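You operate a simulated robot arm through the tools that you are given. There is no shell and no other tool. Be economical: measure what you need, move in short steps, check, and stop when the job is done.

The job below is to be done with a simulated robot arm. You get a single attempt, and the scene is never put back.

Task
Pack the silver and white rolls in the packing carton and tape it shut.
Fine: the rolls stand on end.

Only the result counts: the job must be done as asked and must still hold three seconds after the hand-in. Knocking over, shifting, dropping, spilling or breaking anything else fails it.

Robot
A 7-joint arm with a fingered hand on a trunk, on a base that drives. Base frame: it is fixed to the floor where the robot stands at the start and does not move with it; the origin is under the middle of the robot, x ahead of it, y to its left, z up; the surface under the hand at the start is at about z = 800. Units: mm, degrees, N and s.
With the tool pointing down near the work surface it reaches from about 340 to 700 mm from the robot's upright axis, wherever it stands. Its first joint turns from -69.0 to 172.0 degrees. Places, roughly: back flap of the packing carton [700, -300, 900]; front flap of the packing carton [500, -300, 900]; inside of the packing carton [600, -300, 800]; packing carton (24x14x11 cm) [600, -300, 800]. Payload 3.2 kg.
Tool frame: the origin (TCP) lies between the finger pads and is the grasp point; the fingertips stand 26 mm ahead of it; z points along the fingers, y is the line along which they close. Largest opening 88 mm; the body of the gripper starts 30 mm behind the TCP. The gripper is a hand of 5 fingers: y runs from the thumb to the fingers, the wrist lies at [-16, -108, -172] in the tool frame, and closing takes about 1.5 s.
Orientation is told as [roll, pitch, yaw] about the base's x, y, z axes, in that order, counted from this pose: with the fingers straight down and the wrist toward the robot, the tool's x, y and z point along [0, 1, 0], [1, 0, 0] and [0, 0, -1] of the base frame.

Tools
- The arm moves only by the tool step_arm. Its argument "moves" is a list of rows, each a list of 2 entries, a list of its own where there are three numbers: the shift along the base's x, y, z in units of 30 mm (1.0 is 30 mm), then the turn, a rotation vector about the base's x, y, z in units of 6 degrees (1.0 is 6 degrees). In form: [[[tx, ty, tz], [rx, ry, rz]], ...]. A call has 1 to 20 rows; each row shifts and turns the commanded pose from where the row before left it. "jaw" is the closure, from 0 (fully open) to 1 (shut), set as the call begins (left out, the last holds). A call with a number of a shift or a turn outside -1 to 1 is refused whole. A row lasts 0.2 s, in which the tool goes at most 50 mm and 8.6 degrees; a call with a longer step from one row to the next is refused whole, and so is a gripper value outside its range. Where a pose cannot be reached the arm comes as near as it can. A force on the tool above 40 N (or 10 N above the force at the start of the call, whichever is more), or a blocked arm, ends the call early, and 0.2 s more pass. The fingers move at their own pace (about 72 mm/s each) and stop on an object; they squeeze with about 22 N. The grip force told is the motor's: it shows also when the fingers shut on nothing. Time passes only in rows, and 0.2 s behind the last, so rows that do not move let the fingers close. It gives the time, the measured TCP pose, the force on the tool (base axes), the opening and the grip force at its end, in the units of the frame above (readings bear some noise), with the torque about the TCP (base axes, N m) and any sound that the robot's microphone picked up, and new pictures: "pictures" is both (left out), scene, wrist or none.
- Cameras (640 x 400 px; columns grow to the right, rows downward): "scene" is now at [97.1, -36.2, 1425.4]; the picture's right is [-0.46, -0.89, -0.00], its down [-0.70, 0.37, -0.62] and it looks along [0.55, -0.29, -0.79] (base axes); focal length 248 px, centre (320, 200). "wrist" rides on the gripper at [67, -97, -117] in the tool frame; the picture's right is [-0.71, 0.33, -0.62], its down [-0.65, -0.65, 0.39] and it looks along [-0.28, 0.68, 0.68] (tool axes); focal length 234 px, centre (320, 200). There is no depth. A picture from a camera that has moved, and an enlarged one, comes with that camera's place and axes in the base frame and with its lens. The place of the scene camera against the robot may be out by one fixed shift of up to 25 mm in any direction.
- lift_body(by): slides the trunk up (or, below 0, down) by that many mm; the arm and the scene camera ride with it, the base frame stays. It gives what a move gives, with no picture.
- base_move(legs): drives the robot by 1 to 6 legs, each [ahead, left, turn to the left] in mm, mm and degrees, along the robot's own axes; the way and the turn of a leg run together, so that a leg with both is an arc; at most 1500 mm and 180 degrees a leg. The arm and the cameras ride along, it lands a little off, and it stops where it bumps. It gives what a move gives, and a new picture of the scene camera.
- grasp_type(shape): the hand has 5 fingers and takes this shape, open, in about a second: jaw (thumb against the fingers, like two jaws); tri (thumb and two fingers); tip (a fingertip pinch); poke (one finger out to press); point (the index stretched); flat (the hand flat); cup (the hand cupped); fist (a fist). The gripper value then closes the fingers along that shape, each until it touches; the sizes above hold for jaw. It gives what a move gives, with no picture.
- turn_head(pan, tilt): turns the head with the scene camera to pan (to the left, within 86 degrees either way) and tilt (down, from -29 to 69), counted from straight ahead of the robot. It gives what a move gives, and a new picture of the scene camera.
- close_up(camera, box): a new picture of the part [left, top, right, bottom] of that camera's present view, enlarged. No time passes.
- job_done(): hands the job in; it is judged then, once.

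Go step by step. Nothing tells you exact positions but the pictures and the camera data: compare them with the known pose of the tool, close in by small moves and look again before you grip or let go. The budget is 120 turns and 260 pictures, counting those below and the enlarged ones. Unless the task says otherwise, let go and move clear before handing in, and close with one line.

The tools are called after "Request:" by a JSON object that holds its "op" and its "data". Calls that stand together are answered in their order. step_arm: Moves the arm, as the interface text tells. Its arguments: {"type":"object","properties":{"moves":{"type":"array","items":{"type":"array"}},"jaw":{"type":"number"},"pictures":{"type":"string","enum":["both","scene","wrist","none"]}},"required":["moves"]} The other tools are called the same way: lift_body (by) slides the trunk up or down; grasp_type (shape) gives the hand a shape; base_move (legs) drives the base; turn_head (pan, tilt) turns the head that bears the scene camera; close_up (camera, box) takes an enlarged picture of a part of a camera's view; job_done () hands the job in.

At the start:

```text
time_s: 0.0
tool_pos: [399.6, -177.4, 1142.1]
orientation: [0.1, 0.1, 0.0]
ft_force: [0.3, -0.6, -0.5]
ft_torque: [-0.04, -0.01, -0.02]
gripper_width: 87.7
finger_force: 0.0
shape: jaw
trunk travel left (down, up): [-750.0, 90.0]
robot x, y, heading: [-1.8, -3.1, -0.0]
head pan, tilt: [-27.7, 52.0]
```

scene: 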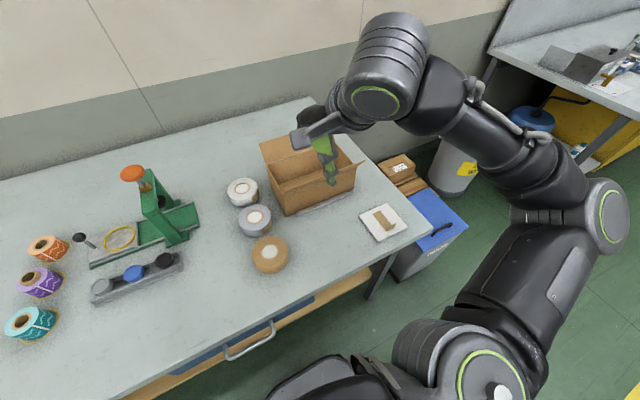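
wrist: 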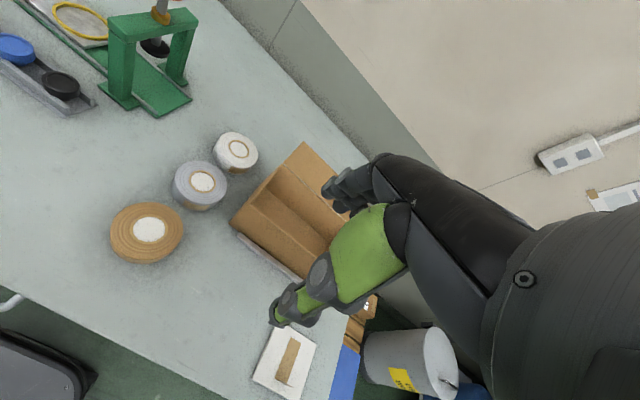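

I see a white, a silver and a tan roll left of the carton, and a strip of tape on a white card to its right. I will look closer first.

Request:
{"op": "close_up", "data": {"camera": "scene", "box": [210, 110, 430, 290]}}

Request:
{"op": "close_up", "data": {"camera": "wrist", "box": [90, 110, 370, 400]}}

```text
2.22 times, centred on (320, 200) of scene
camera zoom: at [97.1, -36.2, 1425.4], right [-0.46, -0.89, 0.0], down [-0.7, 0.37, -0.62], along [0.55, -0.29, -0.79], focal length 550 px, centre (320, 200)
```

zoom: 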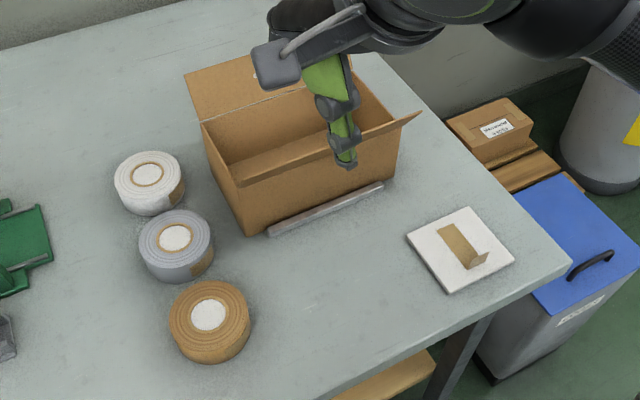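

```text
1.38 times, centred on (230, 255) of wrist
camera zoom: at [302.3, -109.5, 1259.3], right [0.33, -0.71, 0.62], down [-0.65, -0.65, -0.39], along [0.68, -0.28, -0.68], focal length 323 px, centre (444, 124)
```

zoom: 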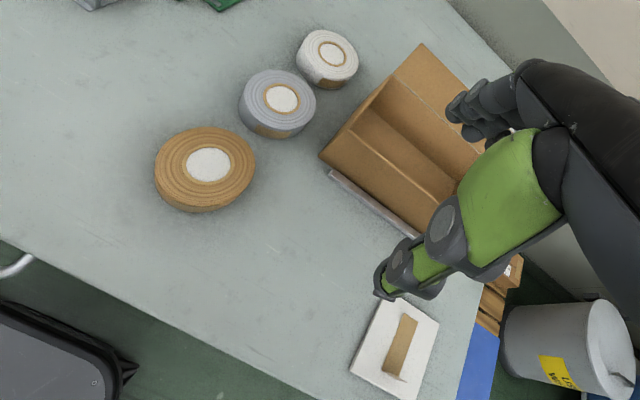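

Request:
{"op": "step_arm", "data": {"moves": [[[0.53, 0.78, -0.95], [0, 0, 0]], [[0.53, 0.78, -0.95], [0, 0, 0]], [[0.53, 0.78, -0.95], [0, 0, 0]], [[0.53, 0.78, -0.95], [0, 0, 0]], [[0.53, 0.78, -0.95], [0, 0, 0]]]}}

```text
time_s: 1.2
tool_pos: [478.4, -57.2, 998.4]
orientation: [0.0, -0.1, 0.0]
ft_force: [0.4, 0.1, -0.4]
ft_torque: [0.0, 0.02, 0.02]
gripper_width: 87.9
finger_force: 0.0
shape: jaw
trunk travel left (down, up): [-750.0, 90.0]
robot x, y, heading: [0.6, -2.7, -0.1]
head pan, tilt: [-27.7, 52.0]
camera scene: at [98.2, -34.2, 1425.4], right [-0.46, -0.89, 0.0], down [-0.7, 0.36, -0.62], along [0.55, -0.29, -0.79], focal length 248 px, centre (320, 200)
camera wrist: at [382.2, 10.5, 1115.4], right [0.33, -0.71, 0.62], down [-0.65, -0.65, -0.39], along [0.68, -0.28, -0.68], focal length 234 px, centre (320, 200)
```

scene: 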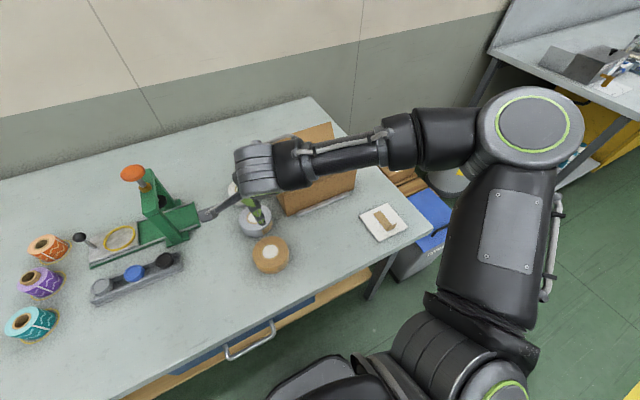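
wrist: 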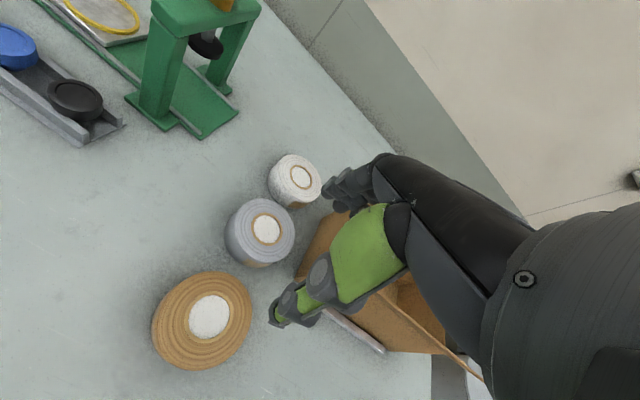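

Request:
{"op": "close_up", "data": {"camera": "wrist", "box": [200, 140, 360, 300]}}

```text
2.50 times, centred on (280, 220) of wrist
camera zoom: at [382.2, 10.5, 1115.4], right [0.33, -0.71, 0.62], down [-0.65, -0.65, -0.39], along [0.68, -0.28, -0.68], focal length 585 px, centre (420, 150)
```

zoom: 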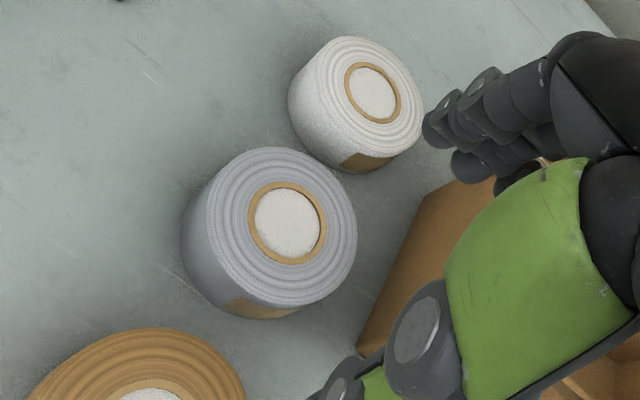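

Request:
{"op": "step_arm", "data": {"moves": [[[0.67, 0.1, -0.6], [0, 0, 0]], [[0.67, 0.1, -0.6], [0, 0, 0]], [[0.67, 0.1, -0.6], [0, 0, 0]]], "pictures": "none"}}

Request:
{"op": "close_up", "data": {"camera": "wrist", "box": [160, 100, 400, 340]}}

```text
time_s: 2.0
tool_pos: [542.8, -49.2, 944.6]
orientation: [0.1, 0.1, 0.0]
ft_force: [0.1, -0.4, -0.1]
ft_torque: [0.03, -0.01, -0.01]
gripper_width: 88.0
finger_force: 0.1
shape: jaw
trunk travel left (down, up): [-750.0, 90.0]
robot x, y, heading: [0.4, -1.9, 0.2]
head pan, tilt: [-27.7, 52.0]
```

```text
1.67 times, centred on (280, 220) of wrist
camera zoom: at [444.0, 17.8, 1061.8], right [0.33, -0.71, 0.62], down [-0.65, -0.65, -0.39], along [0.68, -0.28, -0.68], focal length 390 px, centre (387, 167)
```

zoom: 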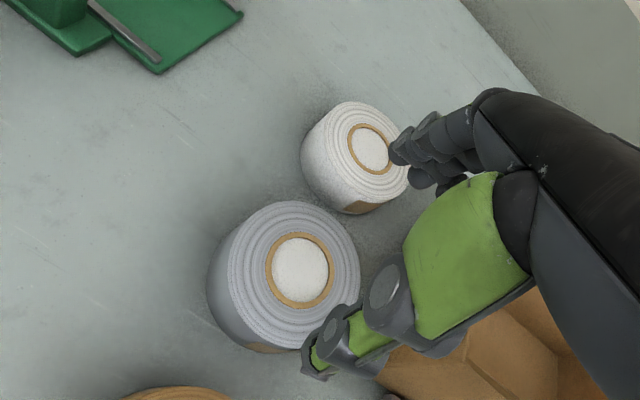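

The rolls are roughly 86–88 mm across, silver centred at about (549,-53) and white at about (665,-53), with tops near z=840. I will raise the hand, turn it about 45° so that it will fit in the carton, and drive a little to the right for reach.

Request:
{"op": "step_arm", "data": {"moves": [[[0, 0, 1], [0, 0, -0.9]], [[0, 0, 1], [0, 0, -1]], [[0, 0, 1], [0, 0, -1]], [[0, 0, 1], [0, 0, -1]], [[0, 0, 0], [0, 0, -1]], [[0, 0, 0], [0, 0, -1]], [[0, 0, 0], [0, 0, -1]], [[0, 0, 0], [0, 0, -0.6]]], "pictures": "none"}}

Request:
{"op": "base_move", "data": {"legs": [[0, -120, 0]]}}

```text
time_s: 3.8
tool_pos: [540.5, -50.2, 1064.9]
orientation: [0.0, 0.0, -45.0]
ft_force: [-0.9, 0.0, -1.2]
ft_torque: [0.0, 0.01, -0.02]
gripper_width: 87.9
finger_force: 0.0
shape: jaw
trunk travel left (down, up): [-750.0, 90.0]
robot x, y, heading: [-1.1, 1.2, -0.0]
head pan, tilt: [-27.7, 52.0]
```

```text
time_s: 5.0
tool_pos: [540.3, -171.6, 1064.5]
orientation: [0.1, 0.1, -44.8]
ft_force: [0.0, -0.2, 0.3]
ft_torque: [0.03, 0.0, -0.02]
gripper_width: 87.8
finger_force: 0.0
shape: jaw
trunk travel left (down, up): [-750.0, 90.0]
robot x, y, heading: [2.3, -121.3, -0.1]
head pan, tilt: [-27.7, 52.0]
camera scene: at [97.0, -157.9, 1425.5], right [-0.46, -0.89, 0.0], down [-0.7, 0.37, -0.62], along [0.55, -0.29, -0.79], focal length 248 px, centre (320, 200)
```

scene: 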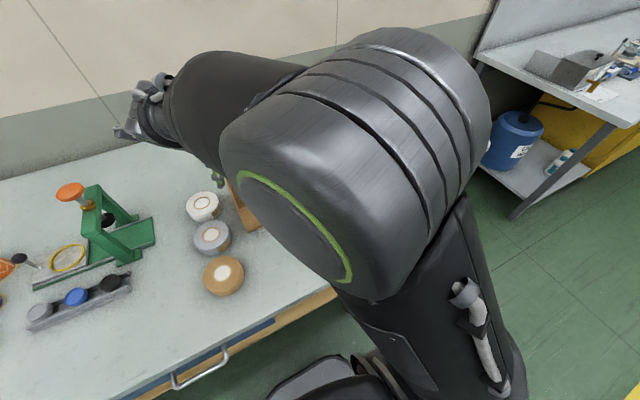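

Request:
{"op": "step_arm", "data": {"moves": [[[0.06, 0.8, -0.4], [0, 0, 0]], [[0.06, 0.8, -0.8], [0, 0, 0]], [[0.06, 0.8, -0.9], [0, 0, 0]], [[0.06, 0.8, -0.9], [0, 0, 0]], [[0.06, 0.75, -0.9], [0, 0, 0]], [[0, 0, -0.6], [0, 0, 0]]]}}

```text
time_s: 6.5
tool_pos: [555.1, -60.4, 935.0]
orientation: [1.1, 0.8, -46.2]
ft_force: [-0.7, -0.9, 0.6]
ft_torque: [0.0, 0.01, 0.03]
gripper_width: 87.7
finger_force: 0.0
shape: jaw
trunk travel left (down, up): [-750.0, 90.0]
robot x, y, heading: [0.6, -122.5, 0.0]
head pan, tilt: [-27.7, 52.0]
camera scene: at [97.0, -158.4, 1425.5], right [-0.46, -0.89, 0.0], down [-0.7, 0.37, -0.62], along [0.55, -0.29, -0.79], focal length 248 px, centre (320, 200)
camera wrist: at [535.5, 54.0, 1054.6], right [-0.28, -0.74, 0.61], down [-0.92, 0.03, -0.39], along [0.27, -0.67, -0.69], focal length 234 px, centre (320, 200)
```

scene: 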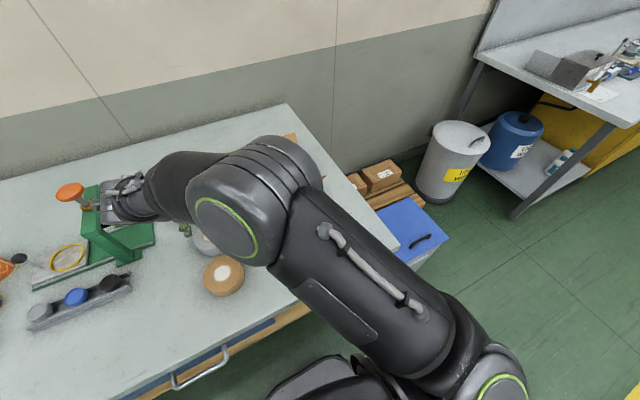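
wrist: 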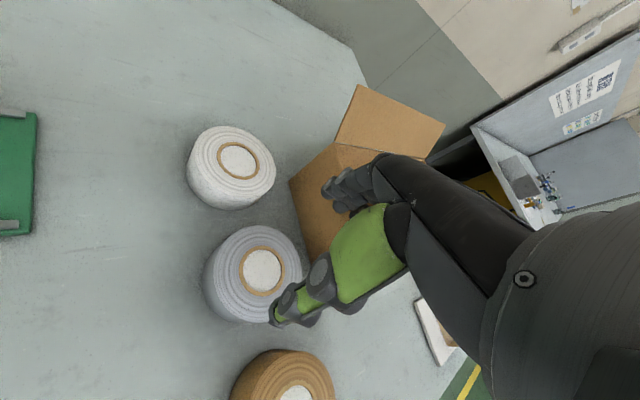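

Request:
{"op": "step_arm", "data": {"moves": [[[0, 0, 0], [0, 0, 0]], [[0, 0, 0], [0, 0, 0]]], "pictures": "none"}}

Request:
{"op": "close_up", "data": {"camera": "wrist", "box": [180, 100, 420, 340]}}

```text
time_s: 7.0
tool_pos: [554.8, -62.8, 932.5]
orientation: [0.6, 0.8, -46.4]
ft_force: [0.0, 0.4, 0.5]
ft_torque: [0.01, -0.03, 0.04]
gripper_width: 87.9
finger_force: 0.0
shape: jaw
trunk travel left (down, up): [-750.0, 90.0]
robot x, y, heading: [3.6, -123.8, -0.2]
head pan, tilt: [-27.7, 52.0]
```

```text
1.67 times, centred on (300, 220) of wrist
camera zoom: at [535.8, 52.8, 1051.8], right [-0.28, -0.74, 0.61], down [-0.92, 0.03, -0.39], along [0.27, -0.67, -0.69], focal length 390 px, centre (353, 167)
```

zoom: 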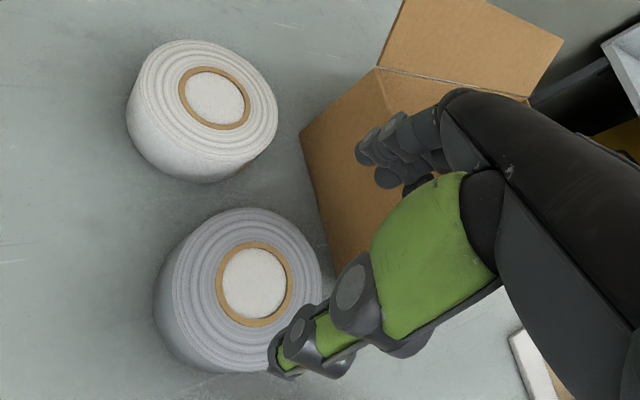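

Request:
{"op": "step_arm", "data": {"moves": [[[0, 0, 0], [0, 0, 1]], [[0, 0, 0], [0, 0, 1]], [[0, 0, 0], [0, 0, 1]], [[0, 0, 0], [0, 0, 1]], [[0, 0, 0], [0, 0, 0]]], "pictures": "none"}}

```text
time_s: 8.4
tool_pos: [534.8, -69.6, 883.1]
orientation: [-0.8, 6.6, -23.5]
ft_force: [-0.4, 0.4, -1.3]
ft_torque: [-0.04, -0.02, -0.04]
gripper_width: 88.0
finger_force: 0.1
shape: jaw
trunk travel left (down, up): [-750.0, 90.0]
robot x, y, heading: [-1.4, -125.8, -0.1]
head pan, tilt: [-27.7, 52.0]
stopped in row 5: the arm was blocked; the commanded pose is now the measured one
```

Request:
{"op": "step_arm", "data": {"moves": [[[0, 0, 0.2], [0, 0, 0]]]}}

```text
time_s: 8.8
tool_pos: [533.9, -72.9, 883.8]
orientation: [-0.8, 7.3, -24.0]
ft_force: [0.3, 0.8, 0.3]
ft_torque: [0.0, 0.01, -0.01]
gripper_width: 87.7
finger_force: 0.1
shape: jaw
trunk travel left (down, up): [-750.0, 90.0]
robot x, y, heading: [-2.1, -125.1, 0.3]
head pan, tilt: [-27.7, 52.0]
camera scene: at [97.1, -158.3, 1425.4], right [-0.46, -0.89, 0.0], down [-0.7, 0.37, -0.62], along [0.55, -0.29, -0.79], focal length 248 px, centre (320, 200)
camera wrist: at [487.4, 24.2, 1012.2], right [0.09, -0.8, 0.59], down [-0.9, -0.31, -0.29], along [0.42, -0.5, -0.75], focal length 234 px, centre (320, 200)
```

scene: 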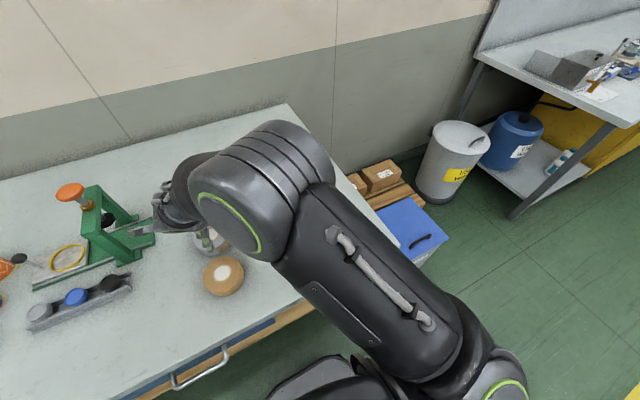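
wrist: 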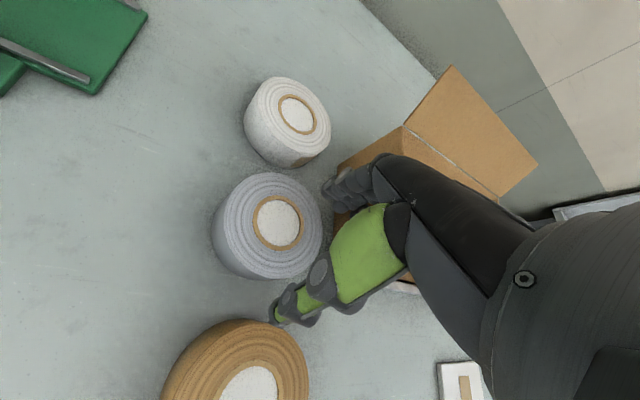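

Request:
{"op": "step_arm", "data": {"moves": [[[0, -0.5, 1], [0, 0, 0]], [[0, -0.5, 1], [0, 0, 0]], [[0, -0.5, 1], [0, 0, 0]], [[0, -0.5, 1], [0, 0, 0]], [[0, 0, 0], [0, -0.6, 0]], [[0, 0, 0], [0, -0.6, 0]]], "pictures": "none"}}

```text
time_s: 10.2
tool_pos: [536.6, -130.5, 1011.4]
orientation: [3.1, 0.4, -24.0]
ft_force: [-0.3, 0.1, -0.3]
ft_torque: [0.0, -0.03, 0.02]
gripper_width: 87.8
finger_force: 0.0
shape: jaw
trunk travel left (down, up): [-750.0, 90.0]
robot x, y, heading: [-2.0, -121.6, 0.1]
head pan, tilt: [-27.7, 52.0]
```

Request:
{"op": "step_arm", "data": {"moves": [[[0, 0, 0.3], [-0.47, 0.15, 0]], [[0, 0, 0], [0, 0, 0]]], "pictures": "none"}}

Request:
{"op": "base_move", "data": {"legs": [[0, 125, 0]]}}

```text
time_s: 10.8
tool_pos: [537.3, -131.0, 1022.7]
orientation: [0.4, 0.1, -24.0]
ft_force: [0.5, 1.1, 0.2]
ft_torque: [-0.01, 0.01, -0.01]
gripper_width: 87.7
finger_force: 0.0
shape: jaw
trunk travel left (down, up): [-750.0, 90.0]
robot x, y, heading: [0.4, -122.9, -0.1]
head pan, tilt: [-27.7, 52.0]
```

```text
time_s: 12.1
tool_pos: [535.0, -1.3, 1024.0]
orientation: [0.7, 0.0, -23.5]
ft_force: [0.3, 0.7, -0.2]
ft_torque: [-0.02, 0.02, -0.02]
gripper_width: 87.8
finger_force: 0.1
shape: jaw
trunk travel left (down, up): [-750.0, 90.0]
robot x, y, heading: [1.5, 5.4, 0.1]
head pan, tilt: [-27.7, 52.0]
camera scene: at [97.0, -32.4, 1425.4], right [-0.46, -0.89, 0.0], down [-0.7, 0.37, -0.62], along [0.55, -0.29, -0.79], focal length 248 px, centre (320, 200)
```

scene: 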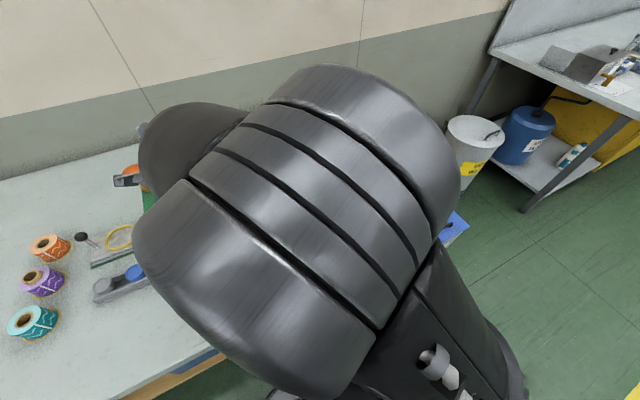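

Request:
{"op": "step_arm", "data": {"moves": [[[0.16, -0.58, -0.95], [0, 0, 0]], [[0.16, -0.58, -0.95], [0, 0, 0]], [[0.15, -0.57, -0.9], [0, 0, 0]], [[0, 0, 0], [0, 0, 0]]]}}

```text
time_s: 13.1
tool_pos: [553.2, -56.2, 955.2]
orientation: [3.9, 0.3, -25.1]
ft_force: [0.5, -0.8, -0.6]
ft_torque: [0.0, 0.02, -0.01]
gripper_width: 87.7
finger_force: 0.0
shape: jaw
trunk travel left (down, up): [-750.0, 90.0]
robot x, y, heading: [-2.5, 5.2, -0.3]
head pan, tilt: [-27.7, 52.0]
camera scene: at [96.6, -31.7, 1425.5], right [-0.46, -0.89, 0.0], down [-0.7, 0.37, -0.62], along [0.55, -0.29, -0.79], focal length 248 px, centre (320, 200)
camera wrist: at [491.2, 37.8, 1077.5], right [-0.01, -0.82, 0.57], down [-0.86, -0.29, -0.43], along [0.52, -0.5, -0.7], focal length 234 px, centre (320, 200)
```

scene: 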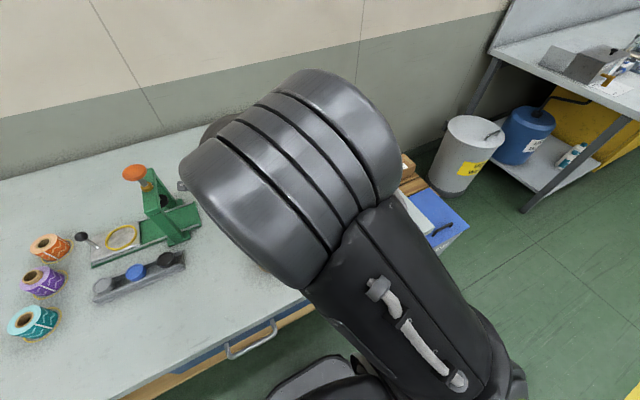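
wrist: 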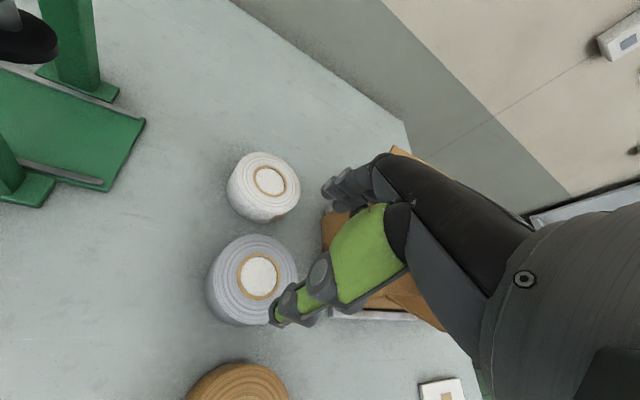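

The arm runs into joint limits with a negative yaw, so I will turn the wrist the other way (positive yaw), which should keep the elbow low and to the right.

Request:
{"op": "step_arm", "data": {"moves": [[[0, 0, 0.5], [-0.3, 0, 1]], [[0, 0, 0.5], [-0.3, 0, 1]], [[0, 0, 0], [0, 0, 1]], [[0, 0, 0], [0, 0, 1]], [[0, 0, 0], [0, 0, 1]], [[0, 0, 0], [0, 0, 1]], [[0, 0, 0], [0, 0, 1]], [[0, 0, 0], [0, 0, 1]], [[0, 0, 0], [0, 0, 0]]]}}

```text
time_s: 15.1
tool_pos: [550.0, -53.9, 969.4]
orientation: [-2.9, -0.9, 24.6]
ft_force: [0.1, 0.3, 0.0]
ft_torque: [0.0, 0.0, -0.02]
gripper_width: 87.7
finger_force: 0.1
shape: jaw
trunk travel left (down, up): [-750.0, 90.0]
robot x, y, heading: [-1.2, 2.4, 0.3]
head pan, tilt: [-27.7, 52.0]
camera scene: at [96.8, -31.6, 1425.5], right [-0.46, -0.89, 0.0], down [-0.7, 0.36, -0.62], along [0.55, -0.29, -0.79], focal length 248 px, centre (320, 200)
camera wrist: at [428.1, -27.8, 1082.2], right [0.57, -0.48, 0.66], down [-0.31, -0.88, -0.37], along [0.76, 0.0, -0.65], focal length 234 px, centre (320, 200)
```

scene: 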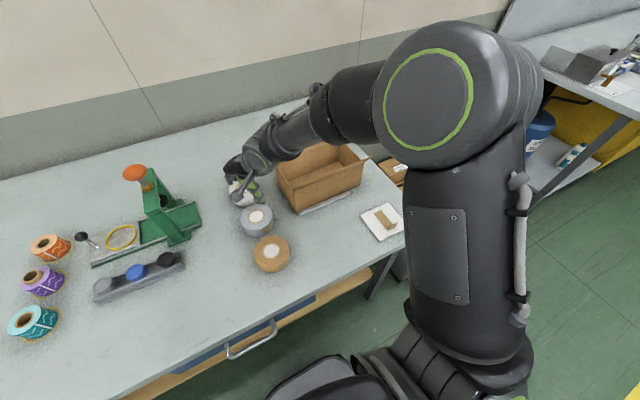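
wrist: 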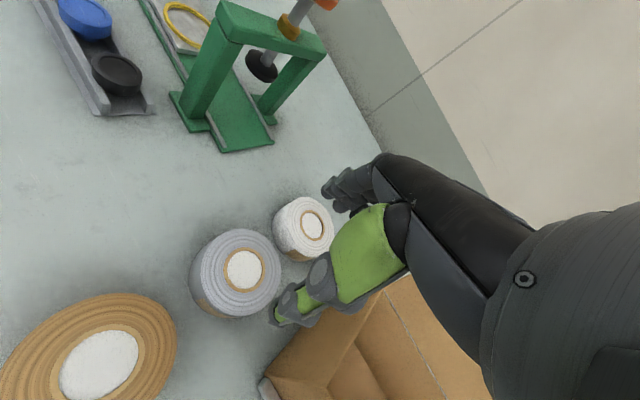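

Request:
{"op": "step_arm", "data": {"moves": [[[0, 0, -0.5], [0.38, 0.34, 1]], [[0, 0, -0.5], [0, 0, 1]], [[0, 0, -0.5], [0, 0, 1]], [[0, 0, -0.5], [0, 0, 1]], [[0, 0, -0.5], [0, 0, 0]], [[0, 0, -0.4], [0, 0, 0]], [[0, 0, 0], [0, 0, 0]]], "pictures": "wrist"}}

```text
time_s: 16.7
tool_pos: [549.1, -54.1, 882.3]
orientation: [0.2, -0.3, 48.5]
ft_force: [-0.4, -0.1, -1.0]
ft_torque: [0.01, -0.01, -0.02]
gripper_width: 88.2
finger_force: 0.1
shape: jaw
trunk travel left (down, up): [-750.0, 90.0]
robot x, y, heading: [-1.4, 2.9, -0.2]
head pan, tilt: [-27.7, 52.0]
camera wrist: at [434.3, -82.3, 998.7], right [0.75, -0.22, 0.62], down [0.05, -0.92, -0.39], along [0.66, 0.33, -0.68], focal length 234 px, centre (320, 200)
```

wrist: 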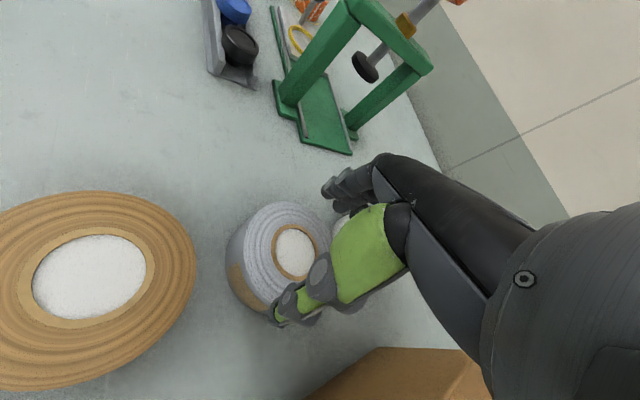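

Request:
{"op": "step_arm", "data": {"moves": [[[0, 0, -0.4], [0, 0, 0]], [[0, 0, -0.3], [0, 0, 0]], [[0, 0, -0.3], [0, 0, 0]], [[0, 0, 0], [0, 0, 0]]], "pictures": "wrist"}}

Request:
{"op": "close_up", "data": {"camera": "wrist", "box": [220, 130, 420, 340]}}

```text
time_s: 17.7
tool_pos: [549.8, -53.9, 851.5]
orientation: [0.1, -0.3, 48.6]
ft_force: [0.2, 1.0, 2.0]
ft_torque: [0.02, -0.04, 0.0]
gripper_width: 87.8
finger_force: 0.1
shape: jaw
trunk travel left (down, up): [-750.0, 90.0]
robot x, y, heading: [-1.5, 4.1, -0.0]
head pan, tilt: [-27.7, 52.0]
camera wrist: at [434.5, -82.2, 969.3], right [0.75, -0.22, 0.62], down [0.05, -0.92, -0.39], along [0.66, 0.33, -0.68], focal length 234 px, centre (320, 200)
```

wrist: 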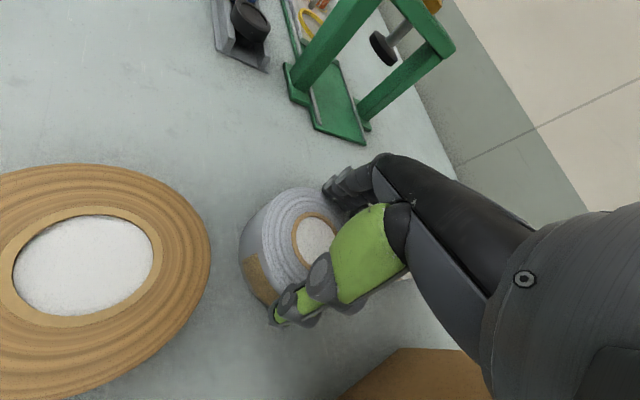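

```text
1.90 times, centred on (320, 235) of wrist
camera zoom: at [434.5, -82.2, 969.3], right [0.75, -0.22, 0.62], down [0.05, -0.92, -0.39], along [0.66, 0.33, -0.68], focal length 446 px, centre (320, 133)
```

zoom: 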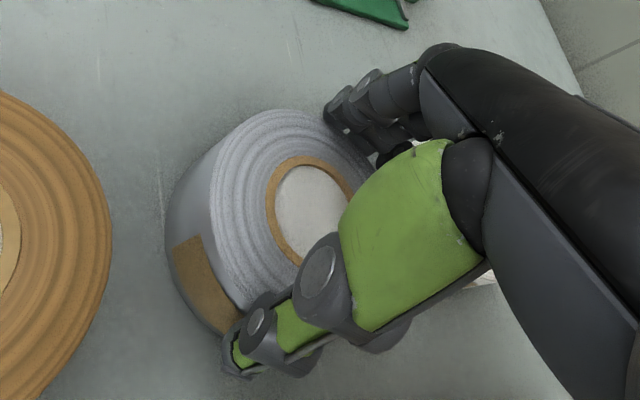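

Request:
{"op": "step_arm", "data": {"moves": [[[0, 0, -0.2], [0, 0, 0]], [[0, 0, -0.2], [0, 0, 0]], [[0, 0, -0.2], [0, 0, 0]], [[0, 0, 0], [0, 0, 0]]], "pictures": "none"}}

Request:
{"op": "close_up", "data": {"camera": "wrist", "box": [220, 130, 420, 340]}}

```text
time_s: 18.7
tool_pos: [548.7, -52.5, 836.5]
orientation: [0.1, -0.5, 48.5]
ft_force: [1.2, 3.1, 14.0]
ft_torque: [0.23, -0.08, 0.05]
gripper_width: 88.1
finger_force: 0.0
shape: jaw
trunk travel left (down, up): [-750.0, 90.0]
robot x, y, heading: [-1.4, 5.1, -0.1]
head pan, tilt: [-27.7, 52.0]
```

```text
1.90 times, centred on (320, 235) of wrist
camera zoom: at [433.1, -81.1, 953.1], right [0.75, -0.22, 0.63], down [0.06, -0.92, -0.39], along [0.66, 0.33, -0.67], focal length 446 px, centre (320, 133)
```

zoom: 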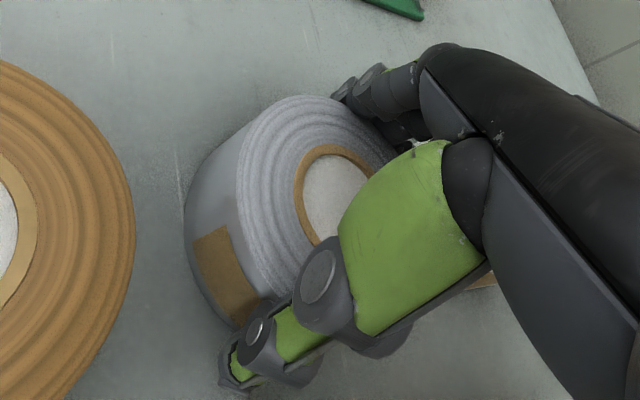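

Request:
{"op": "step_arm", "data": {"moves": [[[0, 0, 0.1], [0, 0, 0]], [[0, 0, 0], [0, 0, 0]], [[0, 0, 0], [0, 0, 0]], [[0, 0, 0], [0, 0, 0]], [[0, 0, 0], [0, 0, 0]], [[0, 0, 0], [0, 0, 0]], [[0, 0, 0], [0, 0, 0]], [[0, 0, 0], [0, 0, 0]]], "jaw": 1, "pictures": "wrist"}}

```text
time_s: 20.5
tool_pos: [547.7, -53.3, 837.7]
orientation: [0.1, -0.2, 48.5]
ft_force: [0.0, 1.0, 2.0]
ft_torque: [0.16, -0.09, 0.04]
gripper_width: 83.0
finger_force: 21.8
shape: jaw
trunk travel left (down, up): [-750.0, 90.0]
robot x, y, heading: [-0.1, 1.1, -0.0]
head pan, tilt: [-27.7, 52.0]
camera wrist: at [432.9, -82.0, 954.7], right [0.75, -0.22, 0.62], down [0.05, -0.92, -0.39], along [0.66, 0.33, -0.68], focal length 234 px, centre (320, 200)
```

wrist: 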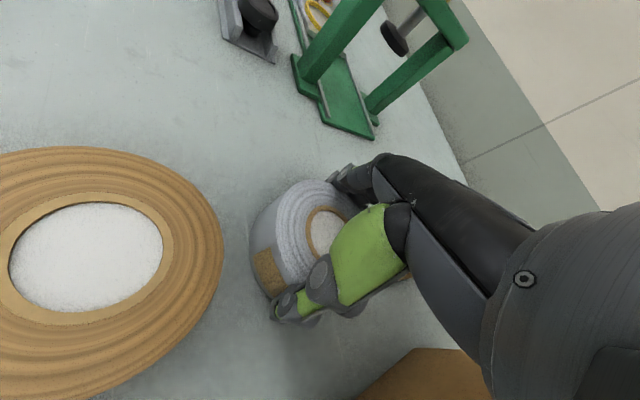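

Request:
{"op": "step_arm", "data": {"moves": [[[0, 0, 0.5], [0, 0, 0]], [[0, 0, 0.8], [0, 0, 0]], [[0, 0, 1], [0, 0, 0]], [[0, 0, 1], [0, 0, 0]], [[0, 0, 1], [0, 0, 0]], [[0, 0, 1], [0, 0, 0]], [[0, 0, 0.5], [0, 0, 0]], [[0, 0, 0], [0, 0, 0]]]}}

```text
time_s: 22.3
tool_pos: [550.6, -53.9, 1011.3]
orientation: [0.2, -0.3, 48.5]
ft_force: [0.2, 0.4, -1.3]
ft_torque: [-0.02, 0.02, 0.0]
gripper_width: 82.5
finger_force: 22.4
shape: jaw
trunk travel left (down, up): [-750.0, 90.0]
robot x, y, heading: [-0.8, 5.7, 0.1]
head pan, tilt: [-27.7, 52.0]
camera scene: at [97.6, -32.4, 1425.4], right [-0.46, -0.89, 0.0], down [-0.7, 0.37, -0.62], along [0.55, -0.29, -0.79], focal length 248 px, centre (320, 200)
camera wrist: at [435.5, -82.3, 1128.1], right [0.75, -0.22, 0.62], down [0.05, -0.92, -0.39], along [0.66, 0.33, -0.68], focal length 234 px, centre (320, 200)
```

scene: 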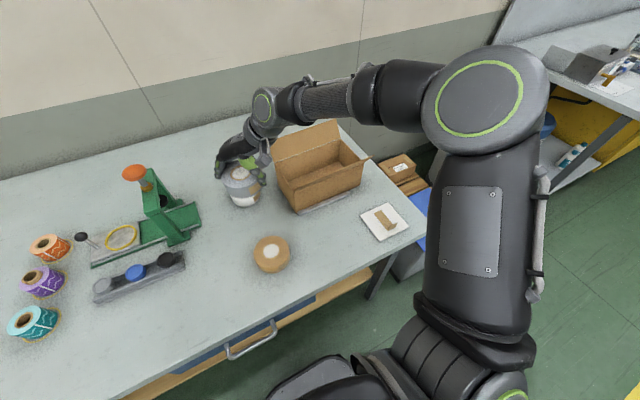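
wrist: 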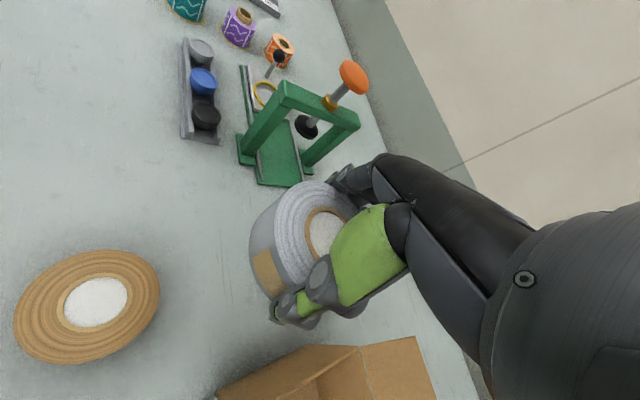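

Request:
{"op": "close_up", "data": {"camera": "scene", "box": [250, 100, 420, 250]}}

Request:
{"op": "close_up", "data": {"camera": "scene", "box": [210, 130, 310, 290]}}

```text
2.67 times, centred on (335, 175) of scene
camera zoom: at [97.6, -32.4, 1425.4], right [-0.46, -0.89, 0.0], down [-0.7, 0.37, -0.62], along [0.55, -0.29, -0.79], focal length 660 px, centre (280, 267)
```

zoom: 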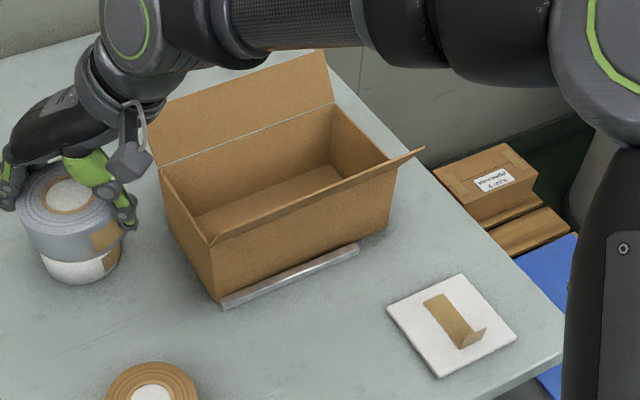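

```text
2.50 times, centred on (260, 210) of scene
camera zoom: at [97.6, -32.4, 1425.4], right [-0.46, -0.89, 0.0], down [-0.7, 0.37, -0.62], along [0.55, -0.29, -0.79], focal length 619 px, centre (470, 175)
```

zoom: 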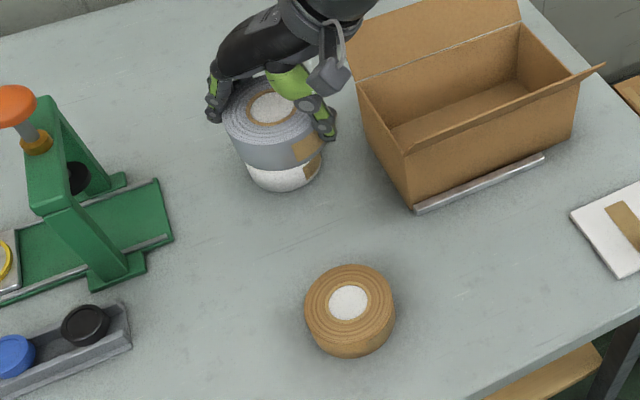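

Silver is held. I take the carton to be about x 537–672, y −170 to −405; I will carry silver above its left half, turning the hand to yaw 0.

Request:
{"op": "step_arm", "data": {"moves": [[[0.2, -0.72, 0.1], [0, 0, -1]], [[0.2, -0.72, 0.1], [0, 0, -1]], [[0.2, -0.72, 0], [0, 0, -1]], [[0.25, -0.73, 0], [0, 0, -1]], [[0.25, -0.73, 0], [0, 0, -1]], [[0.25, -0.73, 0], [0, 0, -1]], [[0.25, -0.73, 0], [0, 0, -1]], [[0.25, -0.73, 0], [0, 0, -1]], [[0, 0, 0], [0, 0, 0]]]}}

```text
time_s: 24.3
tool_pos: [604.2, -227.8, 1017.4]
orientation: [0.3, -0.2, 0.4]
ft_force: [0.2, 0.8, -2.1]
ft_torque: [0.02, 0.01, 0.03]
gripper_width: 82.3
finger_force: 22.2
shape: jaw
trunk travel left (down, up): [-750.0, 90.0]
robot x, y, heading: [-1.0, 6.6, -0.2]
head pan, tilt: [-27.7, 52.0]
camera scene: at [97.2, -32.4, 1425.4], right [-0.46, -0.89, 0.0], down [-0.7, 0.37, -0.62], along [0.55, -0.29, -0.79], focal length 248 px, centre (320, 200)
camera wrist: at [505.3, -161.6, 1134.6], right [0.33, -0.71, 0.62], down [-0.65, -0.65, -0.39], along [0.68, -0.27, -0.68], focal length 234 px, centre (320, 200)
```

scene: 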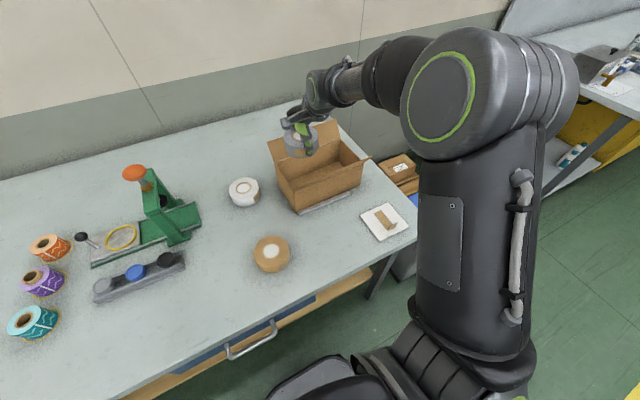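
wrist: 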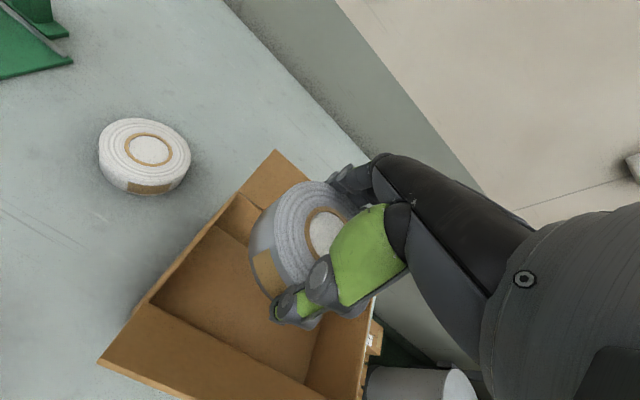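

Request:
{"op": "close_up", "data": {"camera": "wrist", "box": [80, 140, 400, 400]}}

Request:
{"op": "close_up", "data": {"camera": "scene", "box": [250, 80, 410, 240]}}

```text
1.54 times, centred on (240, 270) of wrist
camera zoom: at [505.3, -161.6, 1134.6], right [0.33, -0.71, 0.62], down [-0.65, -0.65, -0.39], along [0.68, -0.27, -0.68], focal length 360 px, centre (443, 92)
```

zoom: 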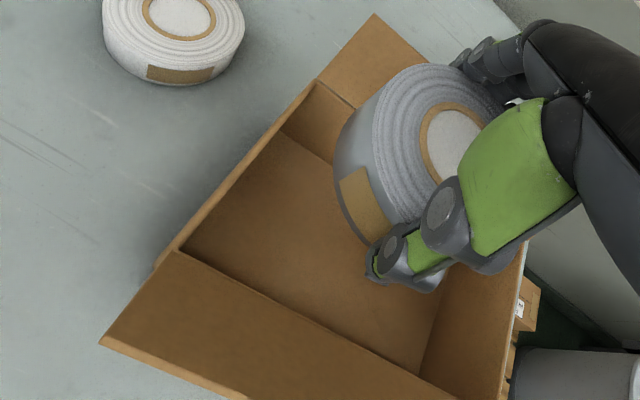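

```text
2.50 times, centred on (330, 160) of scene
camera zoom: at [97.2, -32.4, 1425.4], right [-0.46, -0.89, 0.0], down [-0.7, 0.37, -0.62], along [0.55, -0.29, -0.79], focal length 619 px, centre (295, 300)
```

zoom: 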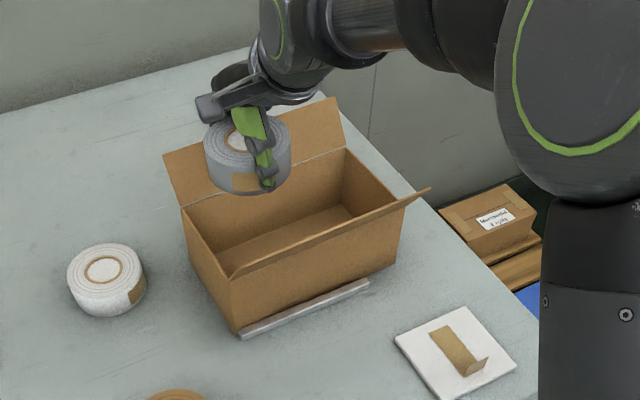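

Request:
{"op": "step_arm", "data": {"moves": [[[0, 0, -0.8], [0, 0, 0]], [[0, 0, -0.8], [0, 0, 0]], [[0, 0, -0.8], [0, 0, 0]], [[0, 0, -0.8], [0, 0, 0]], [[0, 0, -0.6], [0, 0, 0]], [[0, 0, 0], [0, 0, 0]]]}}

Request:
{"op": "close_up", "data": {"camera": "wrist", "box": [100, 140, 420, 400]}}

Request:
{"op": "close_up", "data": {"camera": "scene", "box": [250, 80, 410, 240]}}

```text
time_s: 25.7
tool_pos: [602.7, -226.4, 912.6]
orientation: [0.1, -1.4, 0.4]
ft_force: [-2.4, -1.8, 29.1]
ft_torque: [0.4, -1.82, -0.01]
gripper_width: 82.5
finger_force: 22.1
shape: jaw
trunk travel left (down, up): [-750.0, 90.0]
robot x, y, heading: [-0.9, 5.3, 0.2]
head pan, tilt: [-27.7, 52.0]
camera scene: at [89.3, -30.8, 1426.6], right [-0.46, -0.89, 0.0], down [-0.69, 0.36, -0.62], along [0.55, -0.29, -0.78], focal length 248 px, centre (320, 200)
camera wrist: at [502.4, -160.0, 1027.8], right [0.32, -0.71, 0.63], down [-0.64, -0.65, -0.4], along [0.7, -0.27, -0.66], focal length 234 px, centre (320, 200)
```

scene: 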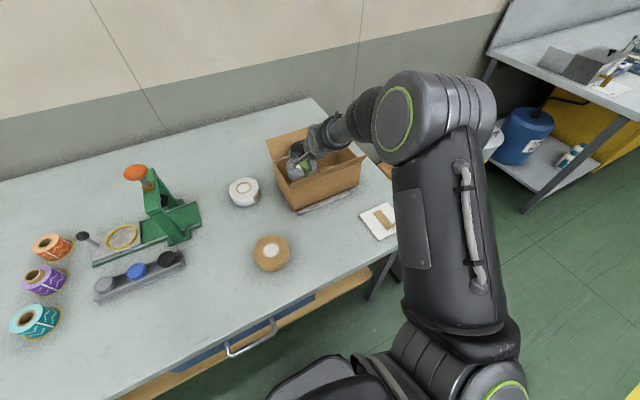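
wrist: 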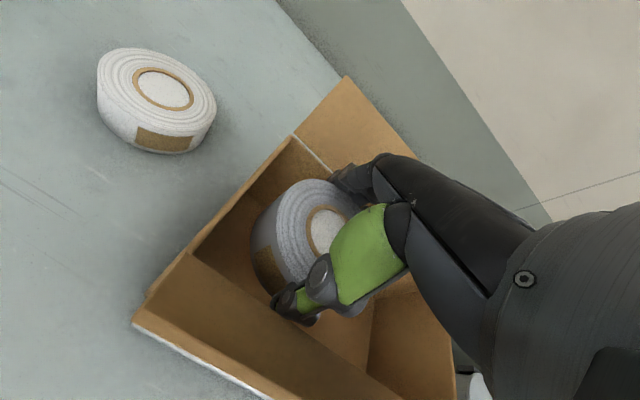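

```text
1.54 times, centred on (260, 270) of wrist
camera zoom: at [502.4, -160.0, 1027.8], right [0.32, -0.71, 0.63], down [-0.64, -0.65, -0.4], along [0.7, -0.27, -0.66], focal length 360 px, centre (412, 92)
```

zoom: 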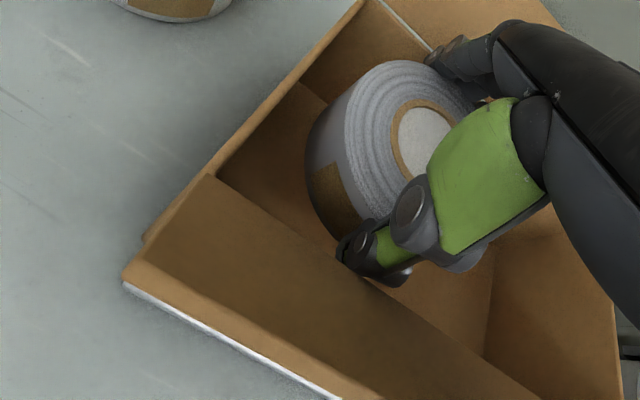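

```text
2.50 times, centred on (330, 160) of scene
camera zoom: at [89.3, -30.8, 1426.6], right [-0.46, -0.89, 0.0], down [-0.69, 0.36, -0.62], along [0.55, -0.29, -0.78], focal length 619 px, centre (295, 300)
```

zoom: 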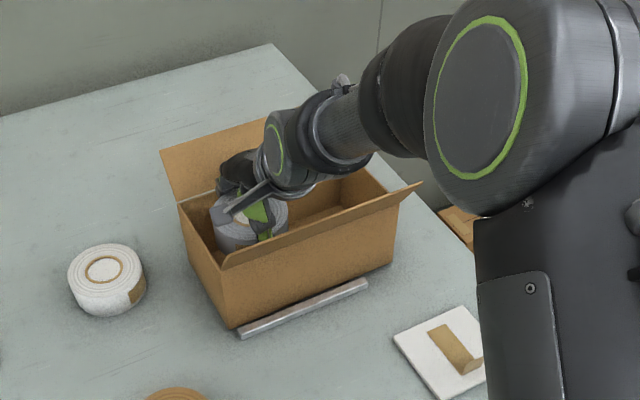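

The far-side fingertips met the back wall's rim at about z=885, so gripping across the carton is too tight. I will rise, turn the hand to yaw 90 so it lies along the carton, and look again.

Request:
{"op": "step_arm", "data": {"moves": [[[0, 0, 1], [0, 0, 0]], [[0, 0, 1], [0, 0, 0]], [[0, 0, 1], [0, 0, 1]], [[0, 0, 0.5], [0, 0, 1]], [[0, 0, 0], [0, 0, 1]], [[0, 0, 0], [0, 0, 1]], [[0, 0, 0], [0, 0, 1]], [[0, 0, 0], [0, 0, 1]], [[0, 0, 0], [0, 0, 1]], [[0, 0, 0], [0, 0, 1]], [[0, -0.1, 0], [0, 0, 1]], [[0, -0.1, 0], [0, 0, 1]], [[0, -0.1, 0], [0, 0, 1]], [[0, -0.1, 0], [0, 0, 1]], [[0, 0, 0], [0, 0, 1]], [[0, 0, 0], [0, 0, 1]], [[0, 0, 0], [0, 0, 1]], [[0, 0, 0], [0, 0, 0]]]}}

```text
time_s: 29.5
tool_pos: [575.3, -220.8, 1005.5]
orientation: [0.2, -0.3, 90.6]
ft_force: [0.7, 0.1, -1.3]
ft_torque: [0.0, 0.05, 0.0]
gripper_width: 82.5
finger_force: 21.5
shape: jaw
out of reach, approached as far as the arm can: row 14, 15, 16, 17
trunk travel left (down, up): [-750.0, 90.0]
robot x, y, heading: [0.3, 5.1, -0.1]
head pan, tilt: [-27.7, 52.0]
camera scene: at [97.7, -32.7, 1425.4], right [-0.46, -0.89, 0.0], down [-0.7, 0.37, -0.62], along [0.55, -0.29, -0.79], focal length 248 px, centre (320, 200)
camera wrist: at [509.0, -318.2, 1122.5], right [0.71, 0.34, 0.62], down [0.66, -0.65, -0.39], along [0.27, 0.69, -0.68], focal length 234 px, centre (320, 200)
```

scene: 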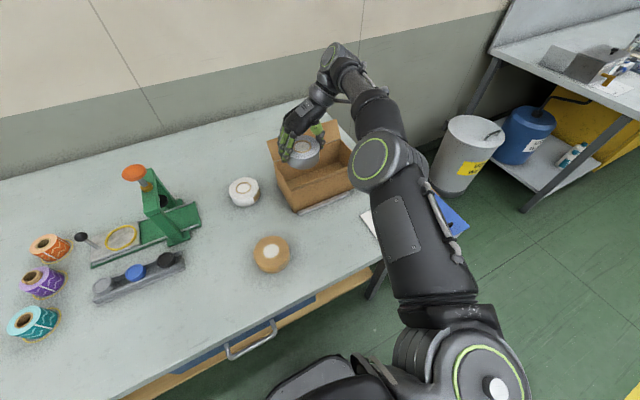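
wrist: 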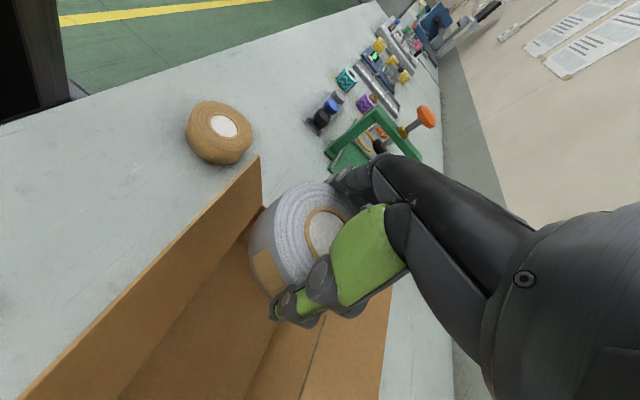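

Request:
{"op": "base_move", "data": {"legs": [[0, -130, 0]]}}

Request:
{"op": "step_arm", "data": {"moves": [[[0.2, 0.9, 0], [0, 0, 0]], [[0.2, 0.9, 0], [0, 0, 0]], [[0.2, 0.9, 0], [0, 0, 0]], [[0.2, 0.9, 0], [0, 0, 0]], [[0.16, 0.2, 0], [0, 0, 0]], [[0, 0, 0], [0, 0, 0]]]}}

```text
time_s: 30.8
tool_pos: [573.1, -350.4, 1005.3]
orientation: [0.3, -0.3, 90.6]
ft_force: [0.0, 0.6, -2.0]
ft_torque: [-0.05, 0.0, -0.01]
gripper_width: 82.5
finger_force: 22.1
shape: jaw
trunk travel left (down, up): [-750.0, 90.0]
robot x, y, heading: [1.5, -122.3, 0.3]
head pan, tilt: [-27.7, 52.0]
camera scene: at [97.4, -163.2, 1425.4], right [-0.46, -0.89, 0.0], down [-0.7, 0.37, -0.62], along [0.55, -0.29, -0.79], focal length 248 px, centre (320, 200)
```

scene: 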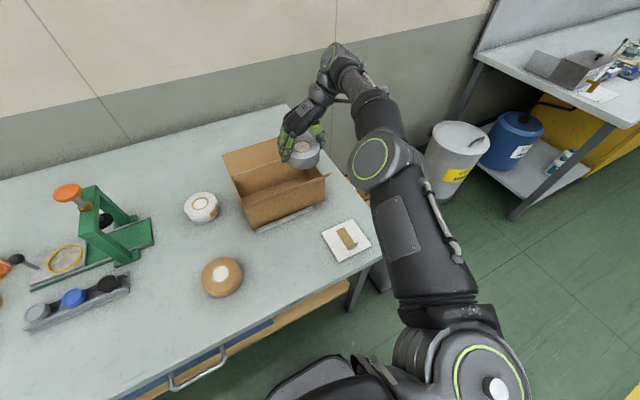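

```text
time_s: 32.2
tool_pos: [598.8, -237.4, 1004.9]
orientation: [0.1, -0.3, 90.5]
ft_force: [-0.5, 0.3, -1.6]
ft_torque: [0.03, 0.0, -0.01]
gripper_width: 82.2
finger_force: 22.0
shape: jaw
out of reach, approached as far as the arm can: row 5
trunk travel left (down, up): [-750.0, 90.0]
robot x, y, heading: [-1.3, -126.5, 0.2]
head pan, tilt: [-27.7, 52.0]
camera scene: at [97.6, -163.0, 1425.4], right [-0.46, -0.89, 0.0], down [-0.7, 0.37, -0.62], along [0.55, -0.29, -0.79], focal length 248 px, centre (320, 200)
camera wrist: at [534.0, -334.3, 1122.4], right [0.71, 0.34, 0.62], down [0.65, -0.65, -0.39], along [0.27, 0.69, -0.68], focal length 234 px, centre (320, 200)
```

scene: 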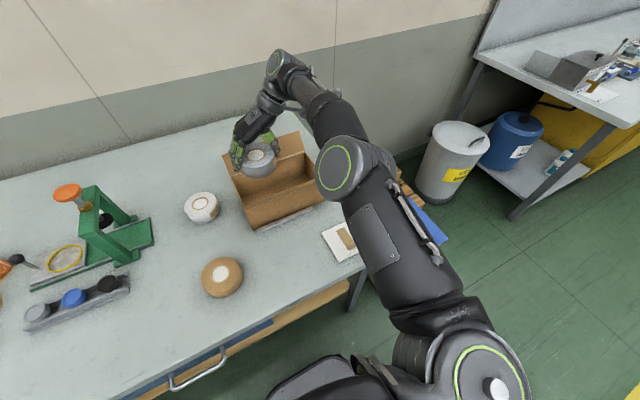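
wrist: 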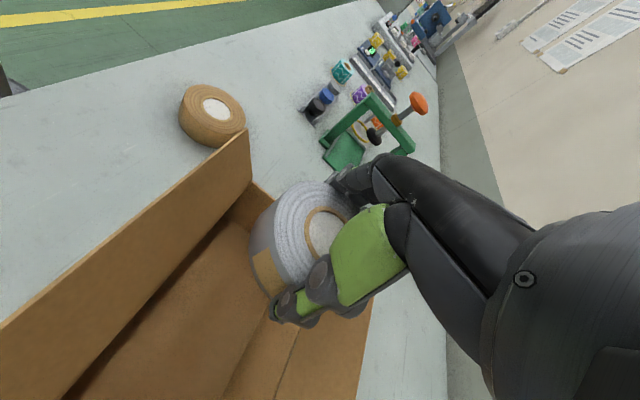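

Request:
{"op": "step_arm", "data": {"moves": [[[0, 0, -0.5], [0, 0, -0.8]], [[0.1, -0.2, -0.8], [0, 0, -0.8]], [[0.1, 0, -0.8], [0, 0, -0.9]], [[0, 0, -0.6], [0, 0, 0]], [[0, 0, 0], [0, 0, 0]]], "pictures": "none"}}

Request:
{"op": "close_up", "data": {"camera": "wrist", "box": [80, 100, 440, 400]}}

Request:
{"op": "close_up", "data": {"camera": "scene", "box": [200, 100, 360, 260]}}

```text
time_s: 33.4
tool_pos: [604.9, -240.9, 925.2]
orientation: [0.1, -0.2, 75.5]
ft_force: [-0.3, -0.2, -2.7]
ft_torque: [-0.03, 0.02, -0.05]
gripper_width: 82.5
finger_force: 22.2
shape: jaw
trunk travel left (down, up): [-750.0, 90.0]
robot x, y, heading: [2.0, -126.8, 0.0]
head pan, tilt: [-27.7, 52.0]
```

```text
1.33 times, centred on (260, 250) of wrist
camera zoom: at [516.3, -319.3, 1042.0], right [0.77, 0.14, 0.62], down [0.46, -0.79, -0.39], along [0.44, 0.59, -0.68], focal length 312 px, centre (400, 133)
```

zoom: 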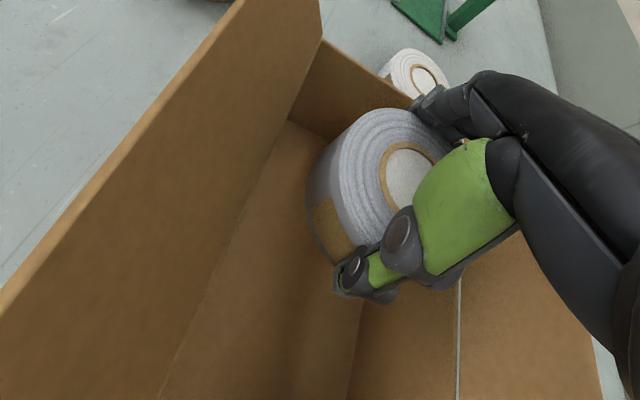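

```text
2.50 times, centred on (280, 180) of scene
camera zoom: at [97.2, -163.1, 1425.4], right [-0.46, -0.89, 0.0], down [-0.7, 0.37, -0.62], along [0.55, -0.29, -0.79], focal length 619 px, centre (420, 250)
```

zoom: 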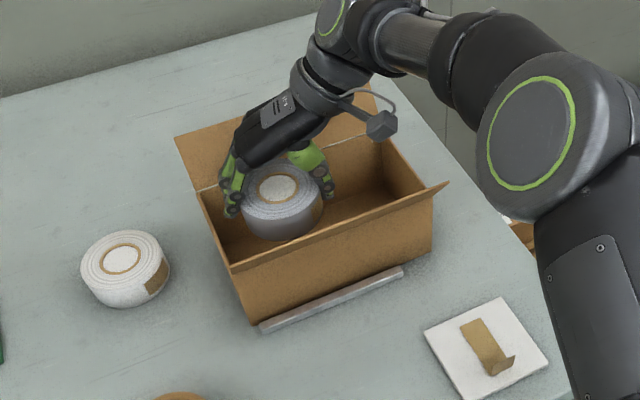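

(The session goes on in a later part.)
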